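You operate a simulated robot arm through the tools that you are given. There is no shell and no other tool. Be economical: measure what you need, move in short steps, check, and stop when the job is done.

The job below is to be done with a simulated two-armed robot. You get a single attempt, and the scene is never put back.

TASK
Fetch the silver paper round with lime tab and set it on top of the stack of five large silver plates. Fetch the lime card marked two ply and set it on the shelf of the bench with orange legs. Take the yellow pad with blue band and leave it on the medium green paper round with green tab. Take the block marked thirty-five and leave it on the order card in yellow. Put the green brush with purple band on the top of the long bench with green legs away on the work top of the mould rack. Press the teal button marked good three times. Take the teal cloth with blue band and put it on the pane of the light box. Close the drawer marked wipes. Take the blue pad with green band and leave it on the middle shelf of the mould rack. Take the grey folded cloth with pink band and leave it on the scorched blue plate with green band. Take the pile of teal bowls and put it on top of the medium green bowl with green band. Lift the blue lid marked pegs open. The order is free. Set down upright: green brush with purple band.

Only the result counts: the job must be done as asked and must still hold three seconds after the hand-in. Knocking over, shifting, dropping, spilling or breaking anything else fails it. Lids that push on must go on centred and level and be pressed home; caps that screw on are set level and turned clockwise until they are tight. Flat cloth is picked up by pressing the open fingertips on it (5 to 10 N) and closing them slowly along it; thin cloth reads only 2 to 8 mm in the jaws.

THE ROBOT
Two 7-joint arms with fingered hands on one trunk, on a base that drives. Base frame: it is fixed to the floor where the robot stands at the start and does not move with it; the origin is under the middle of the robot, x ahead of it, y to its left, z up; the surface under the hand at the start is at about z = 820. Units: mm, degrees, N and s.
The left shoulder is at the start at [99, 128, 1086], the right one opposite. Places, roughly: block marked thirty-five [-3000, 750, 750]; blue lid marked pegs [-2600, 1000, 1000]; blue pad with green band (9x6x4 cm) [-3100, -5100, 900]; drawer marked wipes [-2600, -1900, 600]; green brush with purple band (10x5x6 cm) [-2100, -1400, 900]; grey folded cloth with pink band (11x7x3 cm) [-4000, -5000, 500]; lime card marked two ply [750, -250, 750]; medium green bowl with green band (13x13x4 cm) [-7000, 0, 900]; medium green paper round with gree (18x19x3 cm) [600, -2700, 900]; middle shelf of the mould rack [-1500, -4900, 500]; order card in yellow [-3250, 1000, 750]; pane of the light box (24x24 cm) [-1860, -1780, 920]; pile of teal bowls (8x8x8 cm) [-7200, 400, 1400]; scorched blue plate with green ban (17x17x2 cm) [-1400, -1900, 900]; shelf of the bench with orange legs [700, 100, 300]; silver paper round with lime tab [500, 250, 750]; stack of five large silver plates (21x21x5 cm) [700, -2000, 200]; teal button marked good [-1600, -1600, 1100]; teal cloth with blue band (7x5x3 cm) [-1200, -1900, 900]; work top of the mould rack (40x24 cm) [-1560, -4800, 860]; yellow pad with blue band (9x6x4 cm) [-3000, 500, 800]. Payload 5 kg a hand.
Tool frame (each hand has its own): the origin (TCP) lies between the finger pads and is the grasp point; the fingertips stand 37 mm ahead of it; z points along the fingers, y is the line along which they close. The gripper opens to 124 mm. The gripper's body begins 43 mm behind the TCP. The gripper is a hand of 3 fingers: y runs from the thumb to the fingers, the wrist lies at [-21, -116, -203] in the tool frame, and closing takes about 1.5 s.
Orientation is told as [roll, pitch, yaw] about the base's x, y, z axes, in that order, counted from this pose: with the fingers straight down and the wrist toward the robot, the tool's x, y and z point along [0, 1, 0], [1, 0, 0] and [0, 0, -1] of the base frame.

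THE INTERFACE
- The arms move only by the tool arm_command. It takes "left_commands", "right_commands" or both (then of equal length, played together; a hand with none holds still); each is a list that holds one entry, the list of rows, each a list of 7 numbers: the shift along the tool's x, y, z in units of 500 mm (1.0 is 500 mm), then the turn, a rotation vector about the tool's x, y, z in units of 45 degrees (1.0 is 45 degrees), then the opening, from 0 (shut) to 1 (fully open). In form: [[[tx, ty, tz, wx, wy, wz, hand], ...]]. A call has 1 to 8 rows; each row is the pose to reach, as a shift and turn from the pose commanded when the call began, along the tool's axes at that moment. A call with a number of a shift or a turn outside -1 to 1 is refused whole. Rows are played at 5 a second. More than 50 mm and 8.6 degrees between two rows, or a gripper value outside its range, and nothing of the call is played. Where a pose cannot be reached the arm comes as near as it can. A force on the tool above 40 N (or 10 N above the force at the start of the call, whichever is more), or a blocked arm, ends the call early, and 0.2 s more pass. Each finger travels about 45 mm/s and halts on what it meets, pressing with about 25 N; the grip force reading is that of the motor and also rises with nothing between the fingers. The clock runs only during rows and for 0.2 s after the last one: add rows that repeat a pose to give the fingers time. It gives the time, the measured TCP pose, the force on the tool (base axes), the opening and the grip force at its end, in the units of the frame above (readings bear some noise), with the torque about the TCP (base axes, N m) and any sound that the robot's microphone picked up.
- Cameras (640 x 400 px; columns grow to the right, rows downward): "scene" is now at [262.5, -4.3, 1235.9]; the picture's right is [-0.06, -1.00, 0.00], its down [-0.66, 0.04, -0.75] and it looks along [0.75, -0.05, -0.66] (base axes); focal length 255 px, centre (320, 200). "left" rides on the left gripper at [-72, -104, -154] in its tool frame; the picture's right is [-0.83, -0.26, 0.49], its down [0.51, -0.72, 0.47] and it looks along [0.23, 0.64, 0.73] (tool axes); focal length 243 px, centre (320, 200). "right" rides on the right gripper at [72, -104, -154] in its tool frame; the picture's right is [-0.83, 0.26, -0.49], its down [-0.51, -0.72, 0.47] and it looks along [-0.23, 0.64, 0.73] (tool axes); focal length 243 px, centre (320, 200). There is no depth. A picture from a camera that has moved, and an enlarged one, comes with that camera's place and axes in the base frame and with its lens.
- grab_frame(camera): a new picture of that camera. No time passes.
- lift_body(by): slides the trunk up (or, below 0, down) by that many mm; the arms and the scene camera ride with it, the base frame stays. It gives what a move gives, with no picture.
- base_move(legs): drives the robot by 1 to 6 legs, each [ahead, left, turn to the left] in mm, mm and degrees, along the robot's own axes; the way and the turn of a leg run together, so that a leg with both is an arc; at most 1500 mm and 180 degrees a leg. The arms and the cameras ride along, it lands a little off, and it stops where it bumps. It gives what a move gives.
- grasp_type(shape, hand): the hand has 3 fingers and takes this shape, open, in about a second: jaw (thumb against the fingers, like two jaws); tri (thumb and two fingers); tip (a fingertip pinch); poke (one finger out to press); point (the index stretched); flat (the hand flat); cup (the hand cupped); fist (a fist). The gripper value then closes the fingers along that shape, each until it touches; the sizes above hold for jaw. It gives what a move gives, with no picture.
- turn_head(pan, tilt): turns the head with the scene camera to pan (to the left, within 80 degrees either way) and tilt (down, from -29 to 69), counted from straight ahead of the robot. It gives what a move gives.
- close_up(camera, box): a new picture of the part [left, top, right, bottom] of that camera's present view, enlarged. No time passes.
- sign_off(): hands the job in; it is judged then, once.

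Work in short steps. Places have to be worked out from the pictures, the camera data and where the tool is seen: move nearer, look again, correct. Check each grasp and each placing, and mend what went wrong. You have 535 turns and 336 pictures in all, those below and enlarged ones among them. Open the grippers and draw the arms clear of the work before you hand the job in, unless the task says otherwise.

The tools are called after ">>>" by a JSON object that holds its "api" and its "payload". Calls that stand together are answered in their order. arm_command: Moves the arms, as the interface text tells. Its arguments: {"type":"object","properties":{"left_commands":{"type":"array","items":{"type":"array","items":{"type":"array","items":{"type":"number"}}}},"right_commands":{"type":"array","items":{"type":"array","items":{"type":"array","items":{"type":"number"}}}}},"required":[]} The other tools are called the same way: lift_body (by) slides the trunk up or down; grasp_type (shape, hand) gives the hand a shape; base_move (legs) drives the base; turn_head (pan, tilt) turns the head that bears the scene camera; grab_frame (camera) takes a picture; close_up (camera, box) takes an enlarged picture of a part of a camera's view; sign_off () hands the job in.

At the start:

```text
clock: 0.0
left_ee_pos: [666.4, 327.7, 1027.5]
left_ee_rot: [0.0, 0.0, -0.1]
left_force: [0.2, -0.1, -0.2]
left_moment: [0.02, -0.02, -0.01]
left_finger_gap: 123.6
left_finger_force: 0.0
left_shape: jaw
right_ee_pos: [710.0, -301.8, 1049.7]
right_ee_rot: [0.0, 0.0, 0.0]
right_force: [0.8, 0.5, 0.4]
right_moment: [-0.02, 0.04, -0.02]
right_finger_gap: 123.7
right_finger_force: 0.0
right_shape: jaw
trunk travel left (down, up): [-275.0, 288.0]
robot x, y, heading: [1.7, -2.2, -0.2]
head pan, tilt: [-3.6, 41.3]
```

scene: 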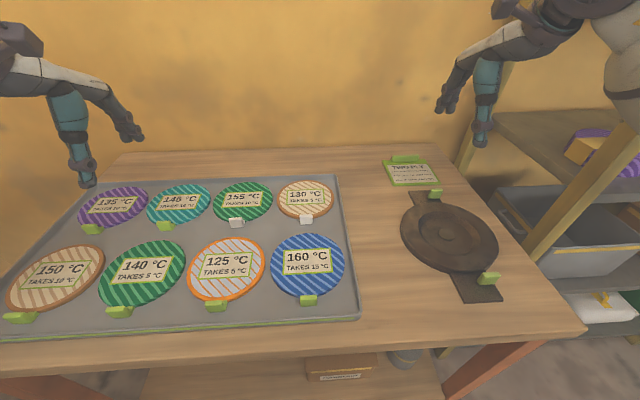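
right: 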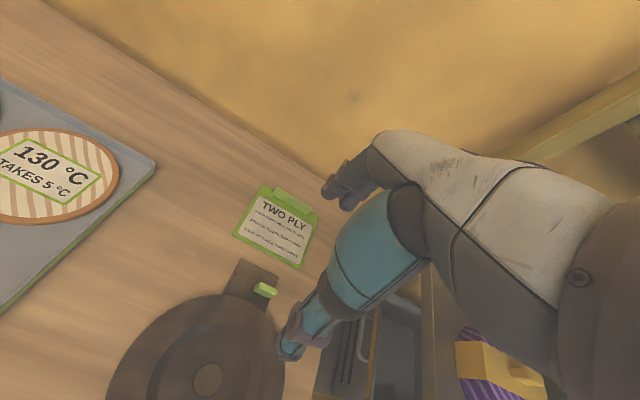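
left: 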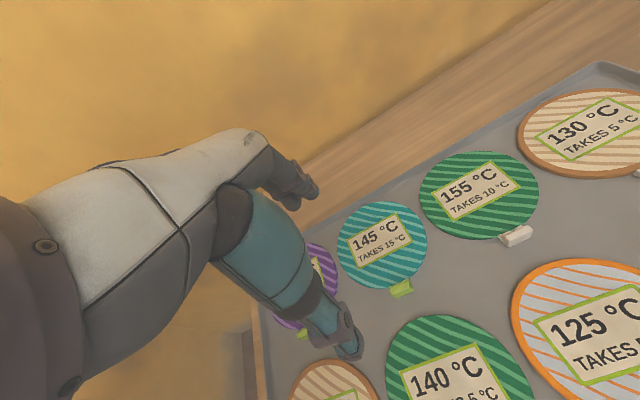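

The scene shows a tray of paper rounds and the two ply card. I zoom in to identify the rounds, and also the card.

>>> {"api": "close_up", "payload": {"camera": "scene", "box": [0, 170, 360, 340]}}

>>> {"api": "close_up", "payload": {"camera": "scene", "box": [360, 140, 520, 240]}}

```text
1.78 times, centred on (180, 255) of scene
camera zoom: at [262.5, -4.3, 1235.9], right [-0.06, -1.0, 0.0], down [-0.66, 0.04, -0.75], along [0.75, -0.05, -0.66], focal length 454 px, centre (569, 102)
```

zoom: 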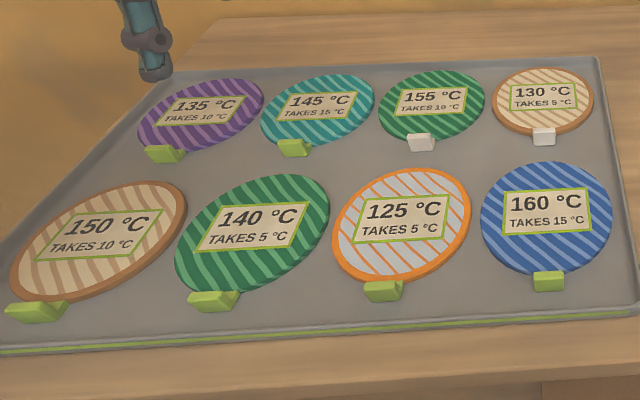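

```text
4.00 times, centred on (440, 190) of scene
camera zoom: at [262.5, -4.3, 1235.9], right [-0.06, -1.0, 0.0], down [-0.66, 0.04, -0.75], along [0.75, -0.05, -0.66], focal length 1020 px, centre (-160, 240)
```

zoom: 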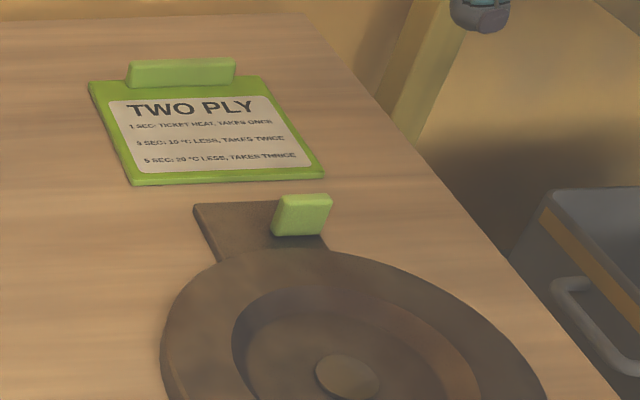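

Silver round = 125 °C with the orange stripes (tab near [466,147,840]); card bar is near [890,-296,835]. I look around to map the surroundings.

>>> {"api": "turn_head", "payload": {"pan": 0, "tilt": 69}}

>>> {"api": "grab_frame", "payload": {"camera": "scene"}}

>>> {"api": "turn_head", "payload": {"pan": -80, "tilt": 25}}

>>> {"api": "grab_frame", "payload": {"camera": "scene"}}

>>> {"api": "turn_head", "payload": {"pan": 80, "tilt": 25}}

>>> {"api": "grab_frame", "payload": {"camera": "scene"}}

```text
clock: 0.9
left_ee_pos: [668.1, 327.9, 1028.7]
left_ee_rot: [0.1, 0.0, 0.0]
left_force: [0.3, 0.0, 0.6]
left_moment: [-0.04, -0.01, 0.01]
left_finger_gap: 123.5
left_finger_force: 0.0
left_shape: jaw
right_ee_pos: [709.5, -302.4, 1050.5]
right_ee_rot: [-0.1, -0.1, 0.0]
right_force: [-0.8, 0.9, 0.0]
right_moment: [0.02, 0.0, -0.01]
right_finger_gap: 123.3
right_finger_force: 0.0
right_shape: jaw
trunk travel left (down, up): [-275.0, 288.0]
robot x, y, heading: [-2.2, 5.1, -0.0]
head pan, tilt: [0.0, 68.8]
```

```text
330 pictures are left
camera scene: at [234.5, 1.0, 1201.7], right [0.0, -1.0, 0.0], down [-0.93, 0.0, -0.36], along [0.36, 0.0, -0.93], focal length 255 px, centre (320, 200)
```

scene: 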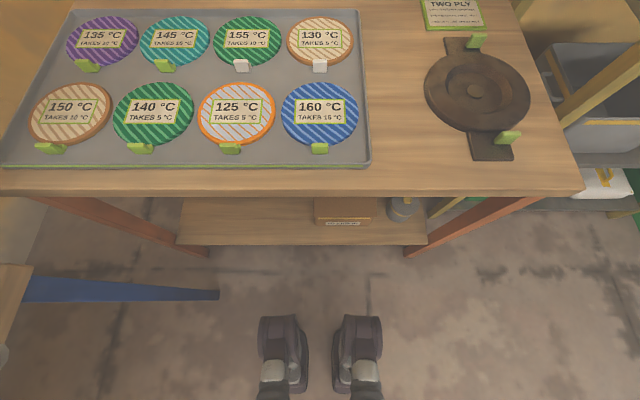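

```text
clock: 2.5
left_ee_pos: [666.9, 328.2, 1027.4]
left_ee_rot: [0.0, 0.0, 0.0]
left_force: [0.2, -0.3, 0.0]
left_moment: [0.01, 0.0, 0.02]
left_finger_gap: 123.4
left_finger_force: 0.1
left_shape: jaw
right_ee_pos: [709.9, -302.7, 1050.1]
right_ee_rot: [0.0, 0.0, -0.1]
right_force: [0.2, 0.1, 0.0]
right_moment: [0.01, -0.01, -0.04]
right_finger_gap: 123.7
right_finger_force: 0.1
right_shape: jaw
trunk travel left (down, up): [-275.0, 288.0]
robot x, y, heading: [0.5, -1.3, 0.3]
head pan, tilt: [-80.0, 25.0]
```

```text
329 pictures are left
camera scene: at [194.6, -89.7, 1261.1], right [-0.98, -0.17, 0.0], down [-0.07, 0.42, -0.91], along [0.16, -0.89, -0.42], focal length 255 px, centre (320, 200)
```

scene: 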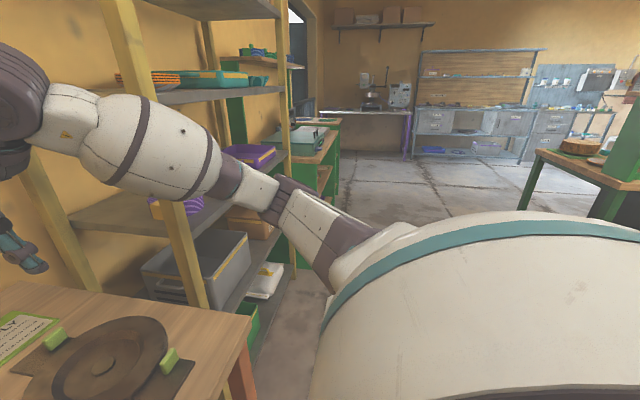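

```text
clock: 4.9
left_ee_pos: [666.1, 327.5, 1027.1]
left_ee_rot: [0.0, 0.0, 0.0]
left_force: [0.2, -0.5, -0.1]
left_moment: [0.03, 0.01, 0.0]
left_finger_gap: 123.3
left_finger_force: 0.1
left_shape: jaw
right_ee_pos: [710.6, -303.0, 1050.1]
right_ee_rot: [0.0, 0.0, 0.0]
right_force: [-0.5, 0.1, 0.3]
right_moment: [0.03, 0.01, 0.02]
right_finger_gap: 123.6
right_finger_force: 0.2
right_shape: jaw
trunk travel left (down, up): [-275.0, 288.0]
robot x, y, heading: [1.7, 0.4, 0.2]
head pan, tilt: [80.0, 25.0]
```

```text
328 pictures are left
camera scene: at [194.6, 91.7, 1261.1], right [0.98, -0.17, 0.0], down [-0.07, -0.42, -0.91], along [0.16, 0.89, -0.42], focal length 255 px, centre (320, 200)
```

scene: 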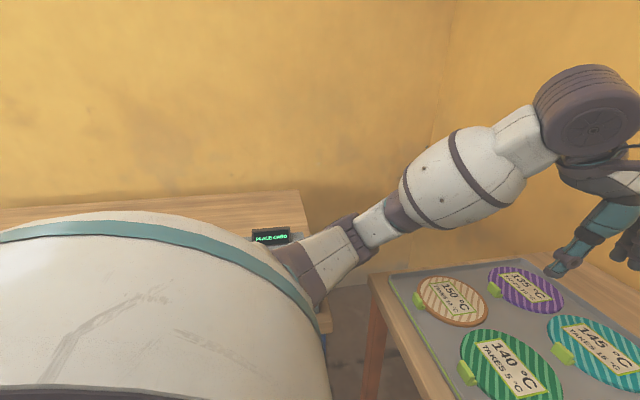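

The card bar triangulates to about [889,-296,835] from both cameras. I move the right hand above it with a half-open jaw.

>>> {"api": "arm_command", "payload": {"right_commands": [[[0.002, 0.07, 0.05, 0, 0, 0, 0.5], [0.004, 0.14, 0.1, 0, 0, 0, 0.5], [0.006, 0.21, 0.15, 0, 0, 0, 0.5], [0.008, 0.29, 0.2, 0, 0, 0, 0.5], [0.012, 0.358, 0.26, 0, 0, 0, 0.5]]]}}

>>> {"api": "grab_frame", "payload": {"camera": "right"}}

```text
clock: 6.1
left_ee_pos: [668.3, 327.7, 1026.7]
left_ee_rot: [0.0, 0.0, 0.0]
left_force: [-0.4, 0.8, 0.2]
left_moment: [0.0, 0.01, -0.01]
left_finger_gap: 123.6
left_finger_force: 0.0
left_shape: jaw
right_ee_pos: [886.9, -293.6, 918.3]
right_ee_rot: [0.0, 0.1, 0.0]
right_force: [0.0, -0.3, 0.2]
right_moment: [0.01, 0.02, 0.03]
right_finger_gap: 62.6
right_finger_force: 0.0
right_shape: jaw
trunk travel left (down, up): [-275.0, 288.0]
robot x, y, heading: [0.3, -1.7, 0.2]
head pan, tilt: [80.0, 25.0]
```

```text
327 pictures are left
camera right: at [782.9, -221.7, 1072.3], right [0.26, -0.83, 0.49], down [-0.72, -0.51, -0.47], along [0.64, -0.23, -0.73], focal length 243 px, centre (320, 200)
```

right: 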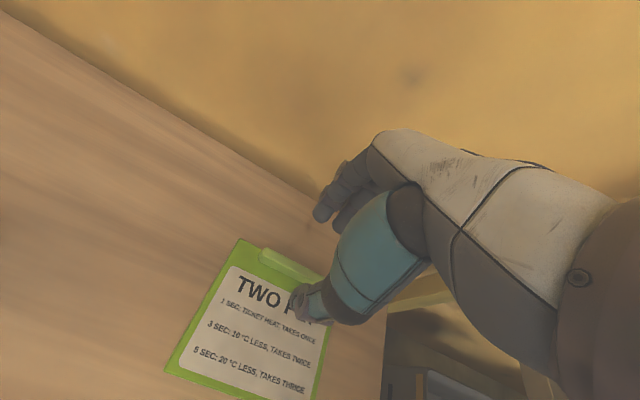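

Bar centre reads [889,-292], under the hand. I descend to z≈866 and close.

>>> {"api": "arm_command", "payload": {"right_commands": [[[0, 0.004, 0.05, 0, 0, 0, 0.5], [0, 0.004, 0.104, 0, 0, 0, 0.5]]]}}

>>> {"api": "close_up", "payload": {"camera": "right", "box": [200, 200, 420, 338]}}

```text
clock: 6.7
left_ee_pos: [668.0, 327.5, 1027.0]
left_ee_rot: [0.0, 0.0, 0.0]
left_force: [-0.1, -0.8, -0.8]
left_moment: [0.02, 0.0, 0.01]
left_finger_gap: 123.6
left_finger_force: 0.0
left_shape: jaw
right_ee_pos: [890.4, -292.8, 870.2]
right_ee_rot: [0.0, 0.0, 0.0]
right_force: [0.6, -0.3, -0.2]
right_moment: [0.0, -0.01, -0.01]
right_finger_gap: 62.2
right_finger_force: 0.1
right_shape: jaw
trunk travel left (down, up): [-275.0, 288.0]
robot x, y, heading: [-5.3, -1.0, -0.0]
head pan, tilt: [80.0, 25.0]
```

```text
2.90 times, centred on (310, 269) of right
camera zoom: at [785.5, -221.8, 1022.9], right [0.26, -0.83, 0.49], down [-0.72, -0.51, -0.47], along [0.64, -0.23, -0.73], focal length 703 px, centre (349, 0)
```

zoom: 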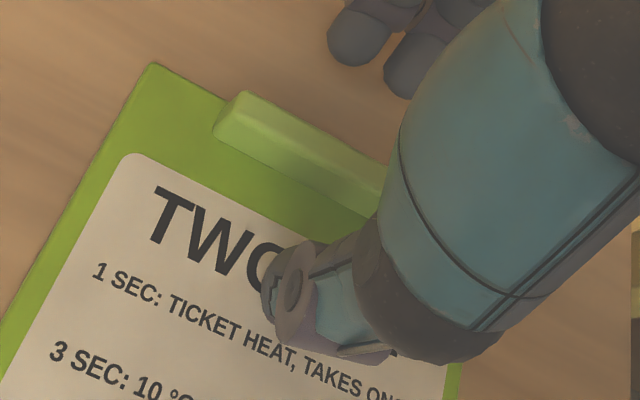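

The fingers straddle the bar. I lower 8 mm more and close.

>>> {"api": "arm_command", "payload": {"right_commands": [[[0, 0, 0.016, 0, 0, 0, 0.5], [0, 0, 0.016, 0, 0, 0, 0.25], [0, 0, 0.016, 0, 0, 0, 0.0], [0, 0, 0.016, 0, 0, 0, 0.0], [0, 0, 0.016, 0, 0, 0, 0.0], [0, 0, 0.016, 0, 0, 0, 0.0]]]}}

```text
clock: 8.1
left_ee_pos: [665.4, 328.7, 1027.2]
left_ee_rot: [0.0, -0.1, 0.0]
left_force: [-0.5, -0.1, 0.0]
left_moment: [-0.06, 0.0, -0.02]
left_finger_gap: 123.4
left_finger_force: 0.0
left_shape: jaw
right_ee_pos: [889.8, -294.5, 865.0]
right_ee_rot: [0.1, -0.2, 0.0]
right_force: [7.7, -0.1, 20.4]
right_moment: [0.08, 0.02, -0.02]
right_finger_gap: 12.5
right_finger_force: 25.1
right_shape: jaw
trunk travel left (down, up): [-275.0, 288.0]
robot x, y, heading: [-2.7, 2.8, -0.1]
head pan, tilt: [80.0, 25.0]
```

Gripped at 12.5 mm. Lift 100 mm and check.

>>> {"api": "arm_command", "payload": {"right_commands": [[[0, 0, -0.05, 0, 0, 0, 0], [0, 0, -0.13, 0, 0, 0, 0], [0, 0, -0.21, 0, 0, 0, 0]]]}}

>>> {"api": "turn_head", "payload": {"pan": 0, "tilt": 40}}

>>> {"api": "grab_frame", "payload": {"camera": "scene"}}

```text
clock: 8.9
left_ee_pos: [665.5, 329.0, 1027.6]
left_ee_rot: [-0.1, 0.0, -0.1]
left_force: [-0.4, -0.6, -0.1]
left_moment: [0.01, -0.02, 0.03]
left_finger_gap: 123.4
left_finger_force: 0.1
left_shape: jaw
right_ee_pos: [891.0, -295.7, 963.4]
right_ee_rot: [-0.1, 0.1, 0.1]
right_force: [0.1, 0.2, -0.4]
right_moment: [-0.01, -0.05, -0.02]
right_finger_gap: 12.3
right_finger_force: 25.5
right_shape: jaw
trunk travel left (down, up): [-275.0, 288.0]
robot x, y, heading: [-0.5, -0.8, -0.0]
head pan, tilt: [80.0, 25.0]
```

```text
clock: 10.4
left_ee_pos: [665.6, 326.9, 1027.5]
left_ee_rot: [0.0, -0.1, 0.1]
left_force: [0.2, 0.6, -0.2]
left_moment: [-0.01, 0.0, 0.01]
left_finger_gap: 123.3
left_finger_force: 0.1
left_shape: jaw
right_ee_pos: [892.1, -295.8, 963.3]
right_ee_rot: [0.0, 0.0, 0.1]
right_force: [-0.2, -0.3, -0.2]
right_moment: [-0.01, -0.01, 0.0]
right_finger_gap: 12.1
right_finger_force: 25.3
right_shape: jaw
trunk travel left (down, up): [-275.0, 288.0]
robot x, y, heading: [-1.1, -0.8, -0.1]
head pan, tilt: [0.0, 40.0]
```

```text
325 pictures are left
camera scene: at [263.6, 1.0, 1237.8], right [0.0, -1.0, 0.0], down [-0.64, 0.0, -0.77], along [0.77, 0.0, -0.64], focal length 255 px, centre (320, 200)
```

scene: 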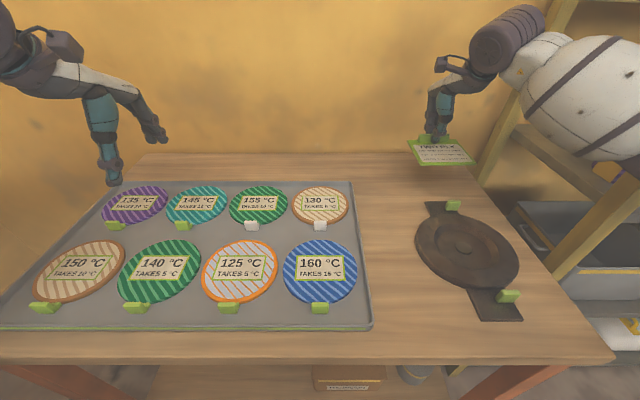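

Card is held level. Next I raise the left hand out of the way, back off from the bench, and lower the trunk so the card can go under the bench top.

>>> {"api": "arm_command", "payload": {"left_commands": [[[0, 0, -0.09, 0, 0, 0, 1], [0, 0, -0.18, 0, 0, 0, 1], [0, 0, -0.27, 0, 0, 0, 1], [0, 0, -0.36, 0, 0, 0, 1], [0, 0, -0.45, 0, 0, 0, 1]]]}}

>>> {"api": "base_move", "payload": {"legs": [[-600, 0, 0]]}}

>>> {"api": "turn_head", "payload": {"pan": 45, "tilt": 45}}

>>> {"api": "grab_frame", "payload": {"camera": "scene"}}

```text
clock: 11.6
left_ee_pos: [664.6, 324.4, 1254.9]
left_ee_rot: [0.0, 0.0, 0.0]
left_force: [-0.1, -0.2, -0.1]
left_moment: [0.05, 0.0, 0.02]
left_finger_gap: 123.7
left_finger_force: 0.2
left_shape: jaw
right_ee_pos: [891.9, -296.2, 965.5]
right_ee_rot: [0.0, -0.2, 0.0]
right_force: [0.6, -0.3, 0.9]
right_moment: [0.0, -0.04, 0.0]
right_finger_gap: 12.2
right_finger_force: 25.0
right_shape: jaw
trunk travel left (down, up): [-275.0, 288.0]
robot x, y, heading: [-4.4, -2.6, -0.0]
head pan, tilt: [0.0, 40.0]
```

```text
clock: 15.1
left_ee_pos: [63.2, 323.6, 1253.2]
left_ee_rot: [0.1, 0.1, -0.4]
left_force: [0.4, -0.2, 0.6]
left_moment: [0.01, 0.02, 0.02]
left_finger_gap: 123.7
left_finger_force: 0.0
left_shape: jaw
right_ee_pos: [284.9, -300.8, 963.7]
right_ee_rot: [0.0, 0.0, -0.4]
right_force: [0.0, -0.7, -0.8]
right_moment: [0.0, -0.01, 0.02]
right_finger_gap: 12.1
right_finger_force: 24.7
right_shape: jaw
trunk travel left (down, up): [-275.0, 288.0]
robot x, y, heading: [-604.3, -1.6, -0.5]
head pan, tilt: [0.0, 40.0]
```

```text
clock: 16.2
left_ee_pos: [62.8, 323.8, 1252.7]
left_ee_rot: [0.1, 0.0, -0.4]
left_force: [1.1, 0.1, -0.4]
left_moment: [0.0, -0.01, 0.01]
left_finger_gap: 123.5
left_finger_force: 0.1
left_shape: jaw
right_ee_pos: [285.3, -301.2, 965.1]
right_ee_rot: [0.1, 0.0, -0.4]
right_force: [0.0, 0.2, -1.3]
right_moment: [0.02, -0.03, 0.01]
right_finger_gap: 12.1
right_finger_force: 24.8
right_shape: jaw
trunk travel left (down, up): [-275.0, 288.0]
robot x, y, heading: [-603.5, 2.7, -0.6]
head pan, tilt: [45.0, 45.0]
```

```text
324 pictures are left
camera scene: at [-368.4, 58.9, 1230.5], right [0.7, -0.71, 0.0], down [-0.5, -0.5, -0.71], along [0.5, 0.5, -0.71], focal length 255 px, centre (320, 200)
```

scene: 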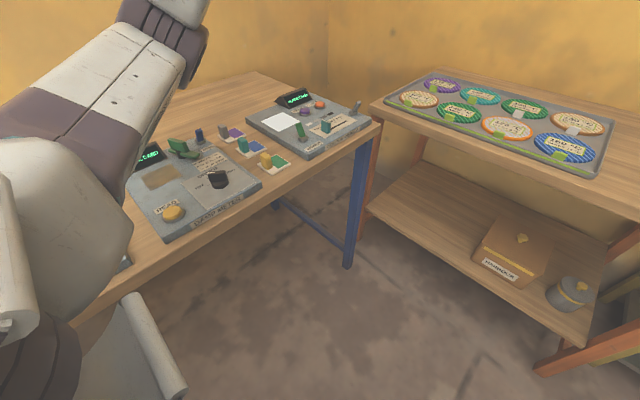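

The shelf has a clear area left of the wooden box (shelf front x≈416, z≈300, box left edge y≈16). I lower the trunk 200 and bring the card in front of the free area.

>>> {"api": "lift_body", "payload": {"by": -200}}

>>> {"api": "arm_command", "payload": {"right_commands": [[[0.05, -0.06, 0.02, 0, 0, 0, 0], [0.1, -0.12, 0.04, 0, 0, 0, 0], [0.16, -0.18, 0.06, 0, 0, 0, 0], [0.22, -0.24, 0.1, 0, 0, 0, 0], [0.28, -0.3, 0.14, 0, 0, 0, 0], [0.36, -0.3, 0.18, 0, 0, 0, 0], [0.44, -0.3, 0.22, 0, 0, 0, 0], [0.52, -0.3, 0.26, 0, 0, 0, 0]]]}}

>>> {"api": "arm_command", "payload": {"right_commands": [[[0.06, 0, 0.06, 0, 0, 0, 0], [0.12, 0, 0.12, 0, 0, 0, 0], [0.18, 0, 0.18, 0, 0, 0, 0], [0.24, 0, 0.24, 0, 0, 0, 0], [0.31, 0, 0.3, 0, 0, 0, 0], [0.38, 0, 0.36, 0, 0, 0, 0], [0.4, 0, 0.43, 0, 0, 0, 0]]]}}

>>> {"api": "grab_frame", "payload": {"camera": "scene"}}

```text
clock: 18.4
left_ee_pos: [29.3, 301.3, 1100.1]
left_ee_rot: [1.3, -3.5, -0.4]
left_force: [1.1, 0.1, -0.4]
left_moment: [0.0, 0.04, -0.01]
left_finger_gap: 124.0
left_finger_force: 0.1
left_shape: jaw
right_ee_pos: [267.3, -313.8, 784.8]
right_ee_rot: [1.3, -1.6, -0.4]
right_force: [0.0, -0.4, -0.8]
right_moment: [0.0, -0.01, 0.03]
right_finger_gap: 11.7
right_finger_force: 25.0
right_shape: jaw
trunk travel left (down, up): [-75.0, 488.0]
robot x, y, heading: [-606.8, 7.5, -0.3]
head pan, tilt: [45.0, 45.0]
```

```text
clock: 20.4
left_ee_pos: [26.0, 301.8, 1104.2]
left_ee_rot: [1.2, -4.4, -0.1]
left_force: [0.2, -1.1, 0.1]
left_moment: [-0.03, 0.04, -0.01]
left_finger_gap: 123.8
left_finger_force: 0.0
left_shape: jaw
right_ee_pos: [122.0, -49.2, 651.9]
right_ee_rot: [1.4, -1.4, 0.0]
right_force: [-0.5, -0.3, 0.6]
right_moment: [0.0, 0.01, 0.0]
right_finger_gap: 12.2
right_finger_force: 25.4
right_shape: jaw
trunk travel left (down, up): [-75.0, 488.0]
robot x, y, heading: [-606.2, 3.6, -0.2]
head pan, tilt: [45.0, 45.0]
stopped in row 8 (right hand): the arm was blocked; the commanded pose is now the measured one
```

```text
clock: 22.1
left_ee_pos: [24.4, 305.8, 1106.9]
left_ee_rot: [1.1, -5.0, 0.0]
left_force: [0.7, 0.6, -0.3]
left_moment: [-0.01, -0.02, -0.01]
left_finger_gap: 124.0
left_finger_force: 0.0
left_shape: jaw
right_ee_pos: [128.7, 158.8, 439.9]
right_ee_rot: [1.4, -1.3, 0.0]
right_force: [0.4, 0.7, -0.5]
right_moment: [0.01, 0.01, -0.03]
right_finger_gap: 11.9
right_finger_force: 24.8
right_shape: jaw
trunk travel left (down, up): [-75.0, 488.0]
robot x, y, heading: [-603.1, -1.3, -0.0]
head pan, tilt: [45.0, 45.0]
stopped in row 7 (right hand): the arm was blocked; the commanded pose is now the measured one
```

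```text
323 pictures are left
camera scene: at [-317.5, 39.8, 1008.0], right [0.71, -0.71, 0.0], down [-0.48, -0.48, -0.73], along [0.51, 0.52, -0.69], focal length 255 px, centre (320, 200)
```

scene: 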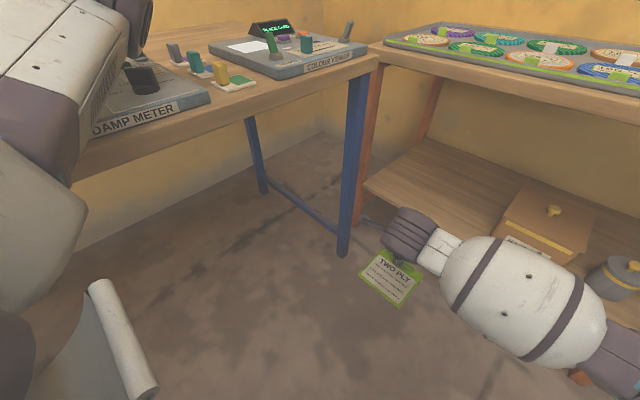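

Hand is at [129,159,440] with the card level. Before driving forward I check the left arm's clearance to the blue-legged bench.

>>> {"api": "turn_head", "payload": {"pan": 80, "tilt": 35}}

>>> {"api": "grab_frame", "payload": {"camera": "scene"}}

```text
clock: 23.2
left_ee_pos: [23.4, 306.1, 1106.8]
left_ee_rot: [1.1, -4.8, -0.1]
left_force: [0.0, 0.4, 0.5]
left_moment: [0.0, -0.02, -0.02]
left_finger_gap: 124.0
left_finger_force: 0.1
left_shape: jaw
right_ee_pos: [129.7, 158.3, 441.3]
right_ee_rot: [1.2, -1.4, -0.1]
right_force: [-0.5, 0.4, -0.4]
right_moment: [-0.02, -0.03, 0.01]
right_finger_gap: 11.8
right_finger_force: 25.3
right_shape: jaw
trunk travel left (down, up): [-75.0, 488.0]
robot x, y, heading: [-604.1, 0.4, -0.1]
head pan, tilt: [80.0, 35.0]
```

```text
322 pictures are left
camera scene: at [-361.2, 69.4, 1023.5], right [0.98, -0.18, 0.02], down [-0.08, -0.55, -0.83], along [0.16, 0.82, -0.55], focal length 255 px, centre (320, 200)
```

scene: 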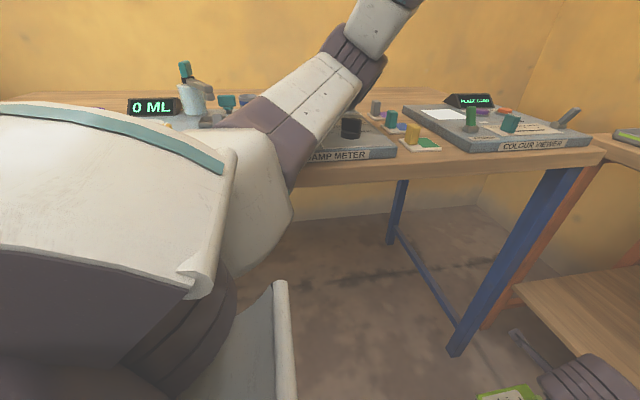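

The left arm rises well clear of the bench. I drive forward 395 mm so the card goes over the shelf.

>>> {"api": "base_move", "payload": {"legs": [[395, 0, 0]]}}

>>> {"api": "turn_head", "payload": {"pan": 20, "tilt": 60}}

>>> {"api": "grab_frame", "payload": {"camera": "scene"}}

>>> {"api": "grab_frame", "payload": {"camera": "right"}}

```text
clock: 24.8
left_ee_pos: [71.0, 358.5, 1122.1]
left_ee_rot: [1.4, -6.3, 6.4]
left_force: [-0.6, -0.4, -0.7]
left_moment: [-0.01, -0.04, -0.02]
left_finger_gap: 123.8
left_finger_force: 0.1
left_shape: jaw
right_ee_pos: [200.5, 226.4, 445.6]
right_ee_rot: [1.6, -1.6, 5.8]
right_force: [0.4, 0.4, -0.9]
right_moment: [-0.03, -0.04, 0.02]
right_finger_gap: 12.0
right_finger_force: 24.9
right_shape: jaw
trunk travel left (down, up): [-75.0, 488.0]
robot x, y, heading: [-513.1, -2.0, 6.2]
head pan, tilt: [80.0, 35.0]
stopped in leg 1: the robot was blocked; the commanded pose is now the measured one
```

```text
clock: 26.1
left_ee_pos: [71.3, 359.5, 1120.9]
left_ee_rot: [1.4, -6.1, 6.3]
left_force: [-0.7, -0.1, 0.0]
left_moment: [0.0, -0.01, 0.01]
left_finger_gap: 124.1
left_finger_force: 0.1
left_shape: jaw
right_ee_pos: [201.1, 224.8, 448.0]
right_ee_rot: [1.7, -1.8, 5.7]
right_force: [0.3, 0.3, 0.3]
right_moment: [0.0, -0.04, 0.01]
right_finger_gap: 11.8
right_finger_force: 25.2
right_shape: jaw
trunk travel left (down, up): [-75.0, 488.0]
robot x, y, heading: [-511.6, -3.7, 5.7]
head pan, tilt: [20.0, 60.0]
```

```text
321 pictures are left
camera scene: at [-227.2, 24.1, 991.1], right [0.44, -0.9, -0.02], down [-0.76, -0.36, -0.53], along [0.47, 0.24, -0.85], focal length 255 px, centre (320, 200)
```

scene: 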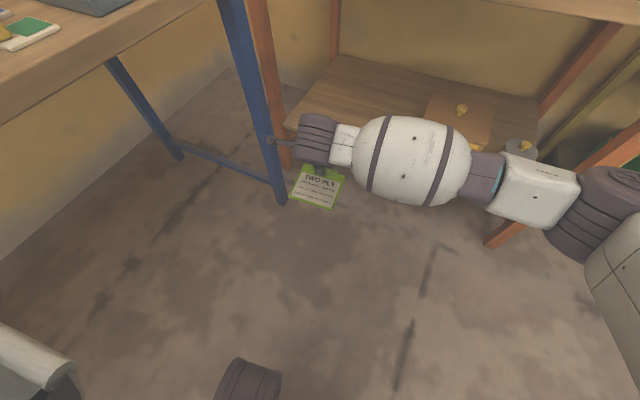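

```text
320 pictures are left
camera right: at [84.8, 281.9, 600.1], right [0.33, -0.82, 0.48], down [-0.65, -0.56, -0.51], along [0.68, -0.14, -0.72], focal length 243 px, centre (320, 200)
```

right: 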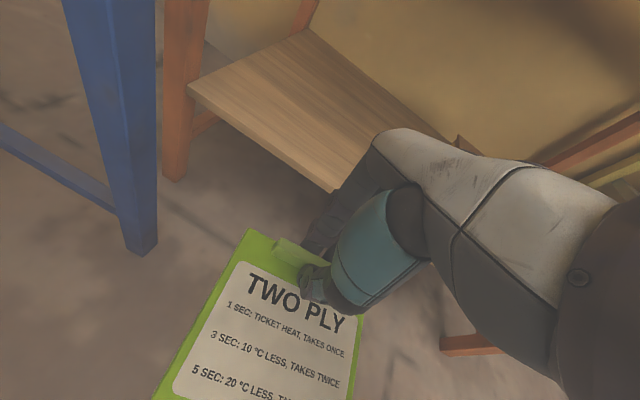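

The hand's left side touched the blue bench leg. I back off, straighten, shift right and approach again with more clearance.

>>> {"api": "base_move", "payload": {"legs": [[-110, 0, 0], [0, -90, -5.7]]}}

>>> {"api": "grab_frame", "payload": {"camera": "scene"}}

```text
clock: 28.1
left_ee_pos: [6.4, 305.0, 1089.9]
left_ee_rot: [-0.3, -4.2, 4.4]
left_force: [0.2, 0.1, 0.6]
left_moment: [0.02, -0.02, 0.02]
left_finger_gap: 124.0
left_finger_force: 0.0
left_shape: jaw
right_ee_pos: [112.9, 133.1, 420.4]
right_ee_rot: [-0.1, 0.0, 2.5]
right_force: [0.0, -0.7, -1.0]
right_moment: [-0.01, 0.0, 0.01]
right_finger_gap: 11.9
right_finger_force: 25.2
right_shape: jaw
trunk travel left (down, up): [-75.0, 488.0]
robot x, y, heading: [-625.1, -67.8, 2.9]
head pan, tilt: [20.0, 60.0]
heard: click, click
stopped in leg 2: the robot was blocked; the commanded pose is now the measured one
```

```text
319 pictures are left
camera scene: at [-311.4, -28.3, 981.7], right [0.39, -0.92, 0.0], down [-0.8, -0.34, -0.5], along [0.46, 0.2, -0.86], focal length 255 px, centre (320, 200)
```

scene: 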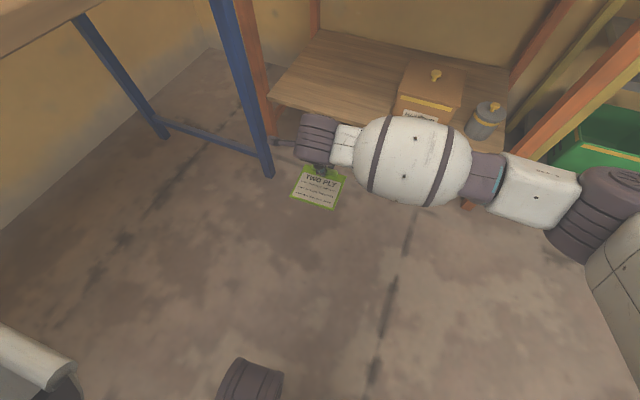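

Something blocked the second leg and there were clicks; I look to the right and left to find out what was touched.

>>> {"api": "turn_head", "payload": {"pan": -80, "tilt": 40}}

>>> {"api": "grab_frame", "payload": {"camera": "scene"}}

>>> {"api": "turn_head", "payload": {"pan": 80, "tilt": 40}}

>>> {"api": "grab_frame", "payload": {"camera": "scene"}}

```text
clock: 29.8
left_ee_pos: [5.0, 303.9, 1090.1]
left_ee_rot: [-0.2, -4.2, 4.2]
left_force: [-0.5, 0.4, 1.1]
left_moment: [0.01, 0.0, 0.0]
left_finger_gap: 123.9
left_finger_force: 0.0
left_shape: jaw
right_ee_pos: [112.4, 133.2, 421.0]
right_ee_rot: [-0.2, -0.2, 2.5]
right_force: [-0.5, 0.4, -0.9]
right_moment: [0.02, -0.06, 0.03]
right_finger_gap: 11.7
right_finger_force: 24.9
right_shape: jaw
trunk travel left (down, up): [-75.0, 488.0]
robot x, y, heading: [-623.8, -68.1, 2.8]
head pan, tilt: [-80.0, 40.0]
```

```text
318 pictures are left
camera scene: at [-354.8, -136.4, 1009.0], right [-0.97, -0.22, 0.0], down [-0.14, 0.63, -0.77], along [0.17, -0.75, -0.64], focal length 255 px, centre (320, 200)
```

scene: 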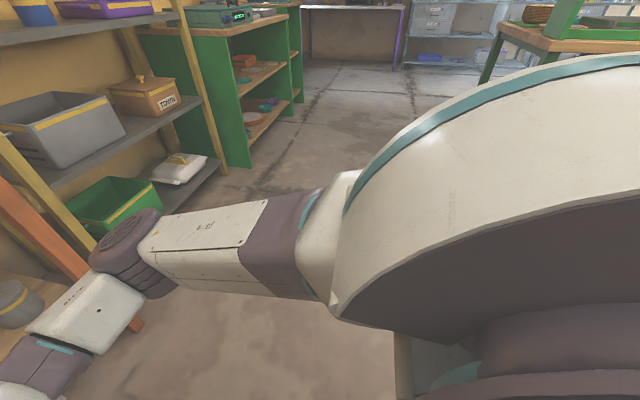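

```text
clock: 32.3
left_ee_pos: [5.9, 304.6, 1090.7]
left_ee_rot: [-0.3, -4.1, 4.4]
left_force: [0.5, 0.3, 0.2]
left_moment: [-0.01, -0.04, 0.01]
left_finger_gap: 123.9
left_finger_force: 0.0
left_shape: jaw
right_ee_pos: [112.3, 132.1, 422.0]
right_ee_rot: [-0.3, -0.1, 2.6]
right_force: [0.2, -0.8, -0.9]
right_moment: [0.0, -0.04, 0.03]
right_finger_gap: 11.9
right_finger_force: 25.2
right_shape: jaw
trunk travel left (down, up): [-75.0, 488.0]
robot x, y, heading: [-623.2, -65.3, 2.7]
head pan, tilt: [80.0, 40.0]
```

```text
317 pictures are left
camera scene: at [-363.2, 30.8, 1009.0], right [0.99, -0.13, 0.0], down [-0.08, -0.64, -0.77], along [0.1, 0.76, -0.64], focal length 255 px, centre (320, 200)
```

scene: 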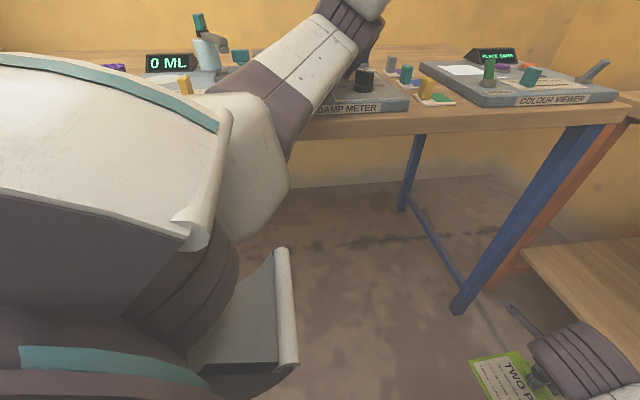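

The left arm seems to have been pushed up by something during the trunk lowering. I zoom on the bench beneath it.

>>> {"api": "close_up", "payload": {"camera": "scene", "box": [90, 0, 630, 200]}}

>>> {"api": "grab_frame", "payload": {"camera": "left"}}

```text
1.19 times, centred on (360, 100) of scene
camera zoom: at [-363.2, 30.8, 1009.0], right [0.99, -0.13, 0.0], down [-0.08, -0.64, -0.77], along [0.1, 0.76, -0.64], focal length 302 px, centre (273, 318)
```

zoom: 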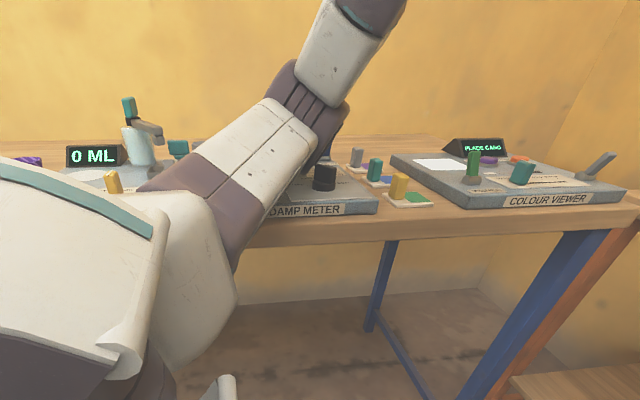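

```text
315 pictures are left
camera left: at [-104.6, 224.1, 1236.2], right [-0.16, -0.85, -0.51], down [-0.72, 0.45, -0.53], along [0.67, 0.28, -0.68], focal length 243 px, centre (320, 200)
```

left: 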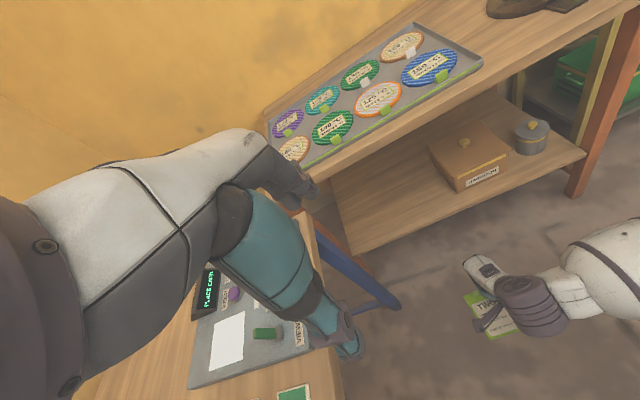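

I raise the left arm 120 mm clear of the devices before moving the base again.

>>> {"api": "arm_command", "payload": {"left_commands": [[[0, 0, -0.08, 0, 0, 0, 1], [0, 0, -0.16, 0, 0, 0, 1], [0, 0, -0.24, 0, 0, 0, 1]]]}}

>>> {"api": "base_move", "payload": {"legs": [[0, -60, -2.7]]}}

>>> {"api": "grab_frame", "payload": {"camera": "scene"}}

```text
clock: 33.1
left_ee_pos: [-0.8, 301.2, 1206.3]
left_ee_rot: [-0.6, -4.3, 4.0]
left_force: [-1.0, -0.8, -0.3]
left_moment: [0.04, -0.02, -0.03]
left_finger_gap: 124.0
left_finger_force: 0.1
left_shape: jaw
right_ee_pos: [114.7, 131.6, 419.9]
right_ee_rot: [-0.1, -0.1, 2.4]
right_force: [-0.4, 0.2, 0.0]
right_moment: [0.05, -0.04, 0.0]
right_finger_gap: 11.9
right_finger_force: 25.2
right_shape: jaw
trunk travel left (down, up): [-75.0, 488.0]
robot x, y, heading: [-620.9, -66.4, 2.9]
head pan, tilt: [80.0, 40.0]
```

```text
clock: 34.3
left_ee_pos: [19.3, 213.3, 1204.7]
left_ee_rot: [-0.5, -4.2, 1.3]
left_force: [0.0, 0.2, 0.7]
left_moment: [0.03, 0.04, -0.02]
left_finger_gap: 124.0
left_finger_force: 0.0
left_shape: jaw
right_ee_pos: [124.0, 36.4, 418.6]
right_ee_rot: [-0.1, 0.0, -0.1]
right_force: [-0.4, 0.3, -0.6]
right_moment: [0.02, -0.01, 0.0]
right_finger_gap: 12.0
right_finger_force: 24.9
right_shape: jaw
trunk travel left (down, up): [-75.0, 488.0]
robot x, y, heading: [-619.0, -128.4, 0.1]
head pan, tilt: [80.0, 40.0]
```

```text
314 pictures are left
camera scene: at [-354.0, -41.7, 1008.1], right [0.99, -0.17, 0.0], down [-0.11, -0.63, -0.77], along [0.13, 0.75, -0.64], focal length 255 px, centre (320, 200)
```

scene: 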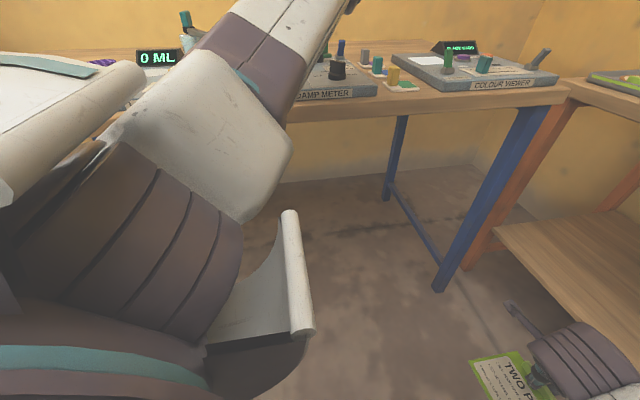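

Clear now. I raise the hand 40 mm, drive forward, then slide left past the blue leg, and forward again.

>>> {"api": "arm_command", "payload": {"right_commands": [[[0, 0, -0.04, 0, 0, 0, 0], [0, 0, -0.08, 0, 0, 0, 0]]]}}

>>> {"api": "base_move", "payload": {"legs": [[345, 0, 0]]}}

>>> {"api": "turn_head", "payload": {"pan": 10, "tilt": 55}}

>>> {"api": "grab_frame", "payload": {"camera": "scene"}}

>>> {"api": "grab_frame", "payload": {"camera": "right"}}

```text
clock: 34.9
left_ee_pos: [18.9, 214.0, 1204.8]
left_ee_rot: [-0.5, -4.3, 1.4]
left_force: [0.2, -0.7, -0.6]
left_moment: [-0.01, 0.03, 0.01]
left_finger_gap: 124.2
left_finger_force: 0.0
left_shape: jaw
right_ee_pos: [123.3, 36.2, 458.2]
right_ee_rot: [-0.3, 0.0, -0.2]
right_force: [-0.2, 0.7, -0.7]
right_moment: [0.01, -0.01, 0.01]
right_finger_gap: 11.8
right_finger_force: 25.1
right_shape: jaw
trunk travel left (down, up): [-75.0, 488.0]
robot x, y, heading: [-619.2, -127.5, 0.2]
head pan, tilt: [80.0, 40.0]
```

```text
clock: 37.1
left_ee_pos: [362.8, 206.7, 1203.2]
left_ee_rot: [-0.5, -4.2, 0.9]
left_force: [0.1, 0.0, 0.1]
left_moment: [-0.01, 0.04, 0.01]
left_finger_gap: 124.2
left_finger_force: 0.1
left_shape: jaw
right_ee_pos: [466.8, 28.0, 457.9]
right_ee_rot: [-0.1, 0.1, -0.7]
right_force: [-0.4, 0.3, -0.7]
right_moment: [-0.02, -0.04, -0.02]
right_finger_gap: 11.8
right_finger_force: 25.6
right_shape: jaw
trunk travel left (down, up): [-75.0, 488.0]
robot x, y, heading: [-279.5, -126.8, -0.4]
head pan, tilt: [80.0, 40.0]
```

```text
clock: 38.5
left_ee_pos: [362.4, 206.4, 1204.9]
left_ee_rot: [-0.5, -4.3, 0.8]
left_force: [0.1, 0.2, 0.2]
left_moment: [0.03, 0.01, 0.01]
left_finger_gap: 124.1
left_finger_force: 0.1
left_shape: jaw
right_ee_pos: [464.8, 28.1, 457.8]
right_ee_rot: [-0.2, 0.1, -0.9]
right_force: [-0.4, 0.4, -0.7]
right_moment: [-0.03, -0.03, 0.01]
right_finger_gap: 11.8
right_finger_force: 25.6
right_shape: jaw
trunk travel left (down, up): [-75.0, 488.0]
robot x, y, heading: [-281.0, -122.5, -0.3]
head pan, tilt: [10.0, 55.0]
```

```text
313 pictures are left
camera scene: at [42.5, -116.8, 987.4], right [0.17, -0.99, 0.0], down [-0.81, -0.14, -0.57], along [0.57, 0.1, -0.82], focal length 255 px, centre (320, 200)
```

scene: 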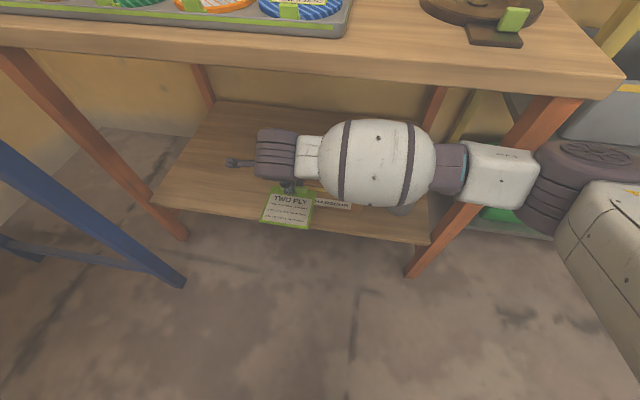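

```text
312 pictures are left
camera right: at [361.6, 101.7, 611.2], right [0.25, -0.83, 0.49], down [-0.73, -0.5, -0.47], along [0.64, -0.24, -0.73], focal length 243 px, centre (320, 200)
```

right: 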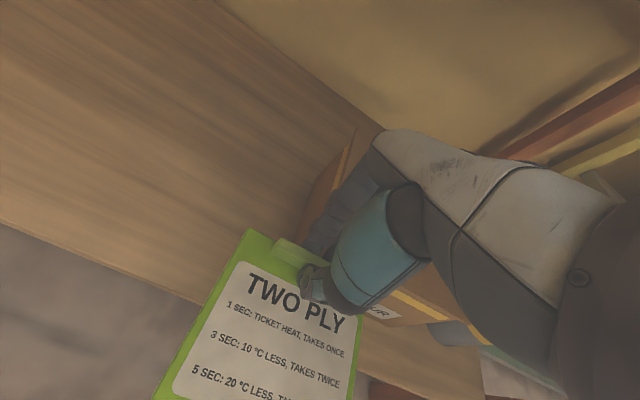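

The hand is past the blue leg and the space to the left is free. I slide the base left 120 and forward 70.

>>> {"api": "base_move", "payload": {"legs": [[0, 125, 0.4], [65, 0, 0]]}}

>>> {"api": "grab_frame", "payload": {"camera": "right"}}

>>> {"api": "grab_frame", "payload": {"camera": "scene"}}

```text
clock: 40.9
left_ee_pos: [424.4, 336.5, 1204.7]
left_ee_rot: [-0.4, -4.2, 1.4]
left_force: [0.2, 0.5, -1.4]
left_moment: [-0.03, 0.02, 0.03]
left_finger_gap: 124.3
left_finger_force: 0.0
left_shape: jaw
right_ee_pos: [528.9, 159.1, 457.3]
right_ee_rot: [-0.2, 0.0, -0.3]
right_force: [-1.1, -0.1, 0.6]
right_moment: [-0.01, -0.04, 0.01]
right_finger_gap: 11.9
right_finger_force: 25.3
right_shape: jaw
trunk travel left (down, up): [-75.0, 488.0]
robot x, y, heading: [-216.4, -3.0, 0.0]
head pan, tilt: [10.0, 55.0]
```

```text
311 pictures are left
camera right: at [424.5, 232.2, 610.7], right [0.26, -0.83, 0.49], down [-0.72, -0.5, -0.47], along [0.64, -0.24, -0.73], focal length 243 px, centre (320, 200)
```

right: 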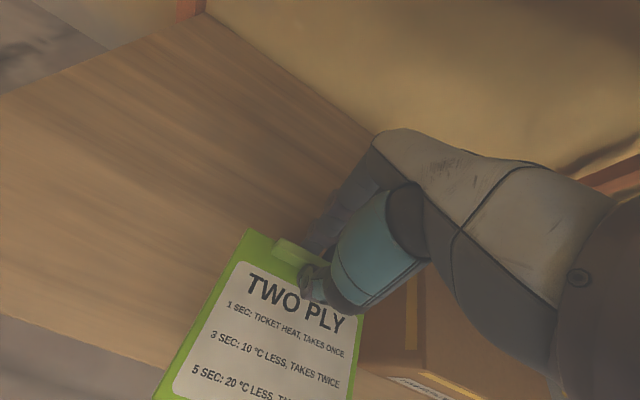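

```text
310 pictures are left
camera scene: at [107.7, 10.8, 987.2], right [0.17, -0.98, 0.0], down [-0.81, -0.14, -0.57], along [0.56, 0.1, -0.82], focal length 255 px, centre (320, 200)
```

scene: 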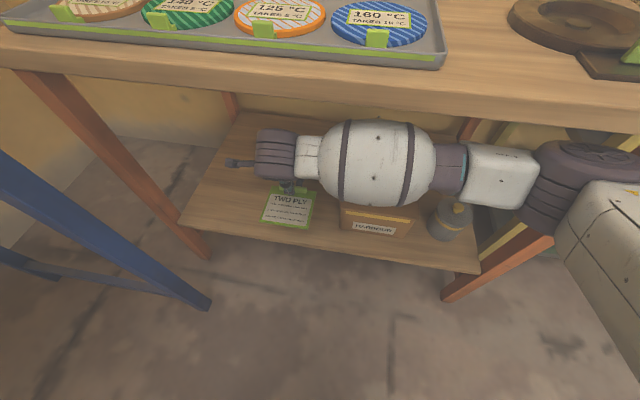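

Card is over the free shelf area. I push 20 mm deeper and descend to just above the shelf.

>>> {"api": "arm_command", "payload": {"right_commands": [[[0, 0.02, 0.05, 0, 0, 0, 0], [0, 0.04, 0.1, 0, 0, 0, 0], [0, 0.04, 0.15, 0, 0, 0, 0], [0, 0.04, 0.18, 0, 0, 0, 0], [0, 0.04, 0.2, 0, 0, 0, 0], [0, 0.04, 0.21, 0, 0, 0, 0], [0, 0.04, 0.22, 0, 0, 0, 0], [0, 0.04, 0.23, 0, 0, 0, 0]]]}}

>>> {"api": "grab_frame", "payload": {"camera": "right"}}

```text
clock: 42.7
left_ee_pos: [422.5, 335.7, 1205.5]
left_ee_rot: [-0.6, -4.3, 1.4]
left_force: [-0.6, -0.3, 0.7]
left_moment: [-0.02, -0.03, -0.02]
left_finger_gap: 123.9
left_finger_force: 0.0
left_shape: jaw
right_ee_pos: [548.0, 158.6, 345.3]
right_ee_rot: [-0.1, -0.1, -0.3]
right_force: [-0.6, -0.3, 10.4]
right_moment: [0.02, 0.2, 0.02]
right_finger_gap: 12.1
right_finger_force: 25.1
right_shape: jaw
trunk travel left (down, up): [-75.0, 488.0]
robot x, y, heading: [-213.6, -3.1, -0.1]
head pan, tilt: [10.0, 55.0]
```

```text
309 pictures are left
camera right: at [443.7, 231.0, 497.7], right [0.26, -0.83, 0.49], down [-0.72, -0.5, -0.47], along [0.64, -0.24, -0.73], focal length 243 px, centre (320, 200)
```

right: 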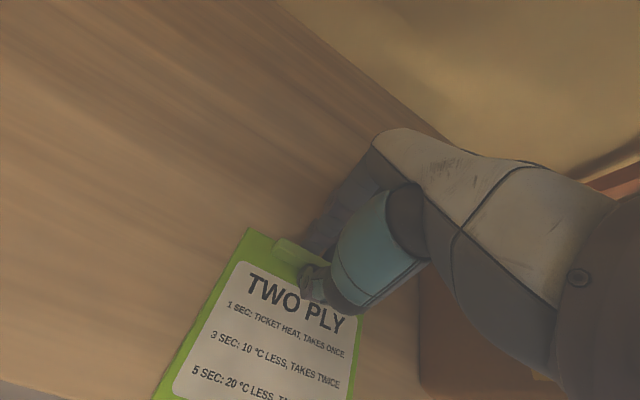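

Contact at the expected height with 10 N. I open and raise straight up.

>>> {"api": "arm_command", "payload": {"right_commands": [[[0, 0, 0, 0, 0, 0, 0.3], [0, 0, 0, 0, 0, 0, 0.4], [0, 0, 0, 0, 0, 0, 0.4], [0, 0, 0, 0, 0, 0, 0.4], [0, 0, -0.06, 0, 0, 0, 0.4], [0, 0, -0.12, 0, 0, 0, 0.4], [0, 0, -0.19, 0, 0, 0, 0.4], [0, 0, -0.24, 0, 0, 0, 0.4]]]}}

>>> {"api": "grab_frame", "payload": {"camera": "scene"}}

```text
clock: 44.5
left_ee_pos: [423.4, 337.9, 1200.3]
left_ee_rot: [-0.4, -4.1, 1.3]
left_force: [-0.2, 0.8, -0.1]
left_moment: [0.01, -0.01, 0.0]
left_finger_gap: 123.8
left_finger_force: 0.1
left_shape: jaw
right_ee_pos: [532.3, 164.2, 442.4]
right_ee_rot: [-0.1, 1.8, -0.1]
right_force: [0.1, 0.3, -0.1]
right_moment: [-0.02, 0.01, -0.01]
right_finger_gap: 49.5
right_finger_force: 0.1
right_shape: jaw
trunk travel left (down, up): [-75.0, 488.0]
robot x, y, heading: [-218.8, -4.4, -0.2]
head pan, tilt: [10.0, 55.0]
```

```text
308 pictures are left
camera scene: at [106.0, 11.3, 984.5], right [0.17, -0.98, 0.0], down [-0.81, -0.14, -0.57], along [0.56, 0.1, -0.82], focal length 255 px, centre (320, 200)
```

scene: 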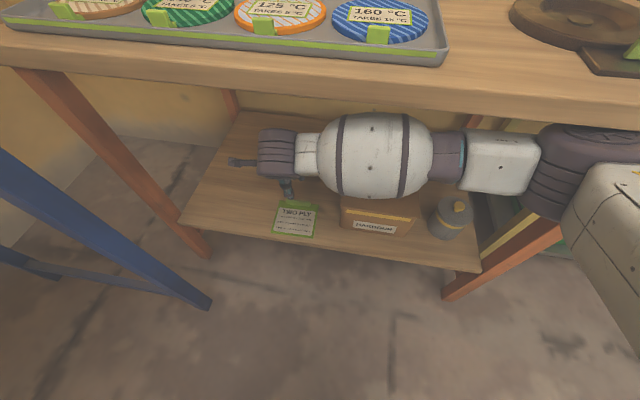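

The card lies on the shelf. The arm was slightly pushed (elbow near the bench underside), so I lower 15 mm and back the base out.

>>> {"api": "arm_command", "payload": {"right_commands": [[[0, 0, 0.04, 0, 0, 0, 0.4]]]}}

>>> {"api": "base_move", "payload": {"legs": [[-90, 0, 0]]}}

>>> {"api": "grab_frame", "payload": {"camera": "scene"}}

```text
clock: 44.9
left_ee_pos: [425.0, 335.2, 1204.2]
left_ee_rot: [-0.4, -4.1, 1.3]
left_force: [-0.4, -0.8, 0.3]
left_moment: [0.03, 0.01, -0.03]
left_finger_gap: 123.8
left_finger_force: 0.0
left_shape: jaw
right_ee_pos: [539.6, 158.0, 430.5]
right_ee_rot: [-0.2, 1.0, -0.4]
right_force: [-0.1, -0.2, -0.4]
right_moment: [-0.05, 0.02, -0.01]
right_finger_gap: 49.5
right_finger_force: 0.1
right_shape: jaw
trunk travel left (down, up): [-75.0, 488.0]
robot x, y, heading: [-216.2, -5.5, -0.1]
head pan, tilt: [10.0, 55.0]
```

```text
clock: 46.0
left_ee_pos: [333.1, 337.2, 1204.0]
left_ee_rot: [-0.5, -4.2, 1.4]
left_force: [0.1, 0.6, -0.4]
left_moment: [-0.02, -0.02, -0.01]
left_finger_gap: 124.3
left_finger_force: 0.0
left_shape: jaw
right_ee_pos: [457.3, 159.3, 442.1]
right_ee_rot: [-0.2, 0.0, -0.3]
right_force: [-1.3, -0.1, -0.4]
right_moment: [-0.02, 0.0, 0.01]
right_finger_gap: 49.4
right_finger_force: 0.1
right_shape: jaw
trunk travel left (down, up): [-75.0, 488.0]
robot x, y, heading: [-305.7, -4.5, 0.2]
head pan, tilt: [10.0, 55.0]
```

```text
307 pictures are left
camera scene: at [16.3, 10.9, 987.5], right [0.17, -0.98, 0.0], down [-0.81, -0.14, -0.57], along [0.56, 0.1, -0.82], focal length 255 px, centre (320, 200)
```

scene: 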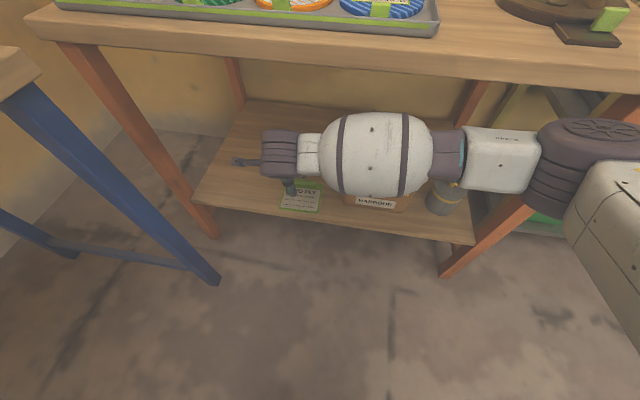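

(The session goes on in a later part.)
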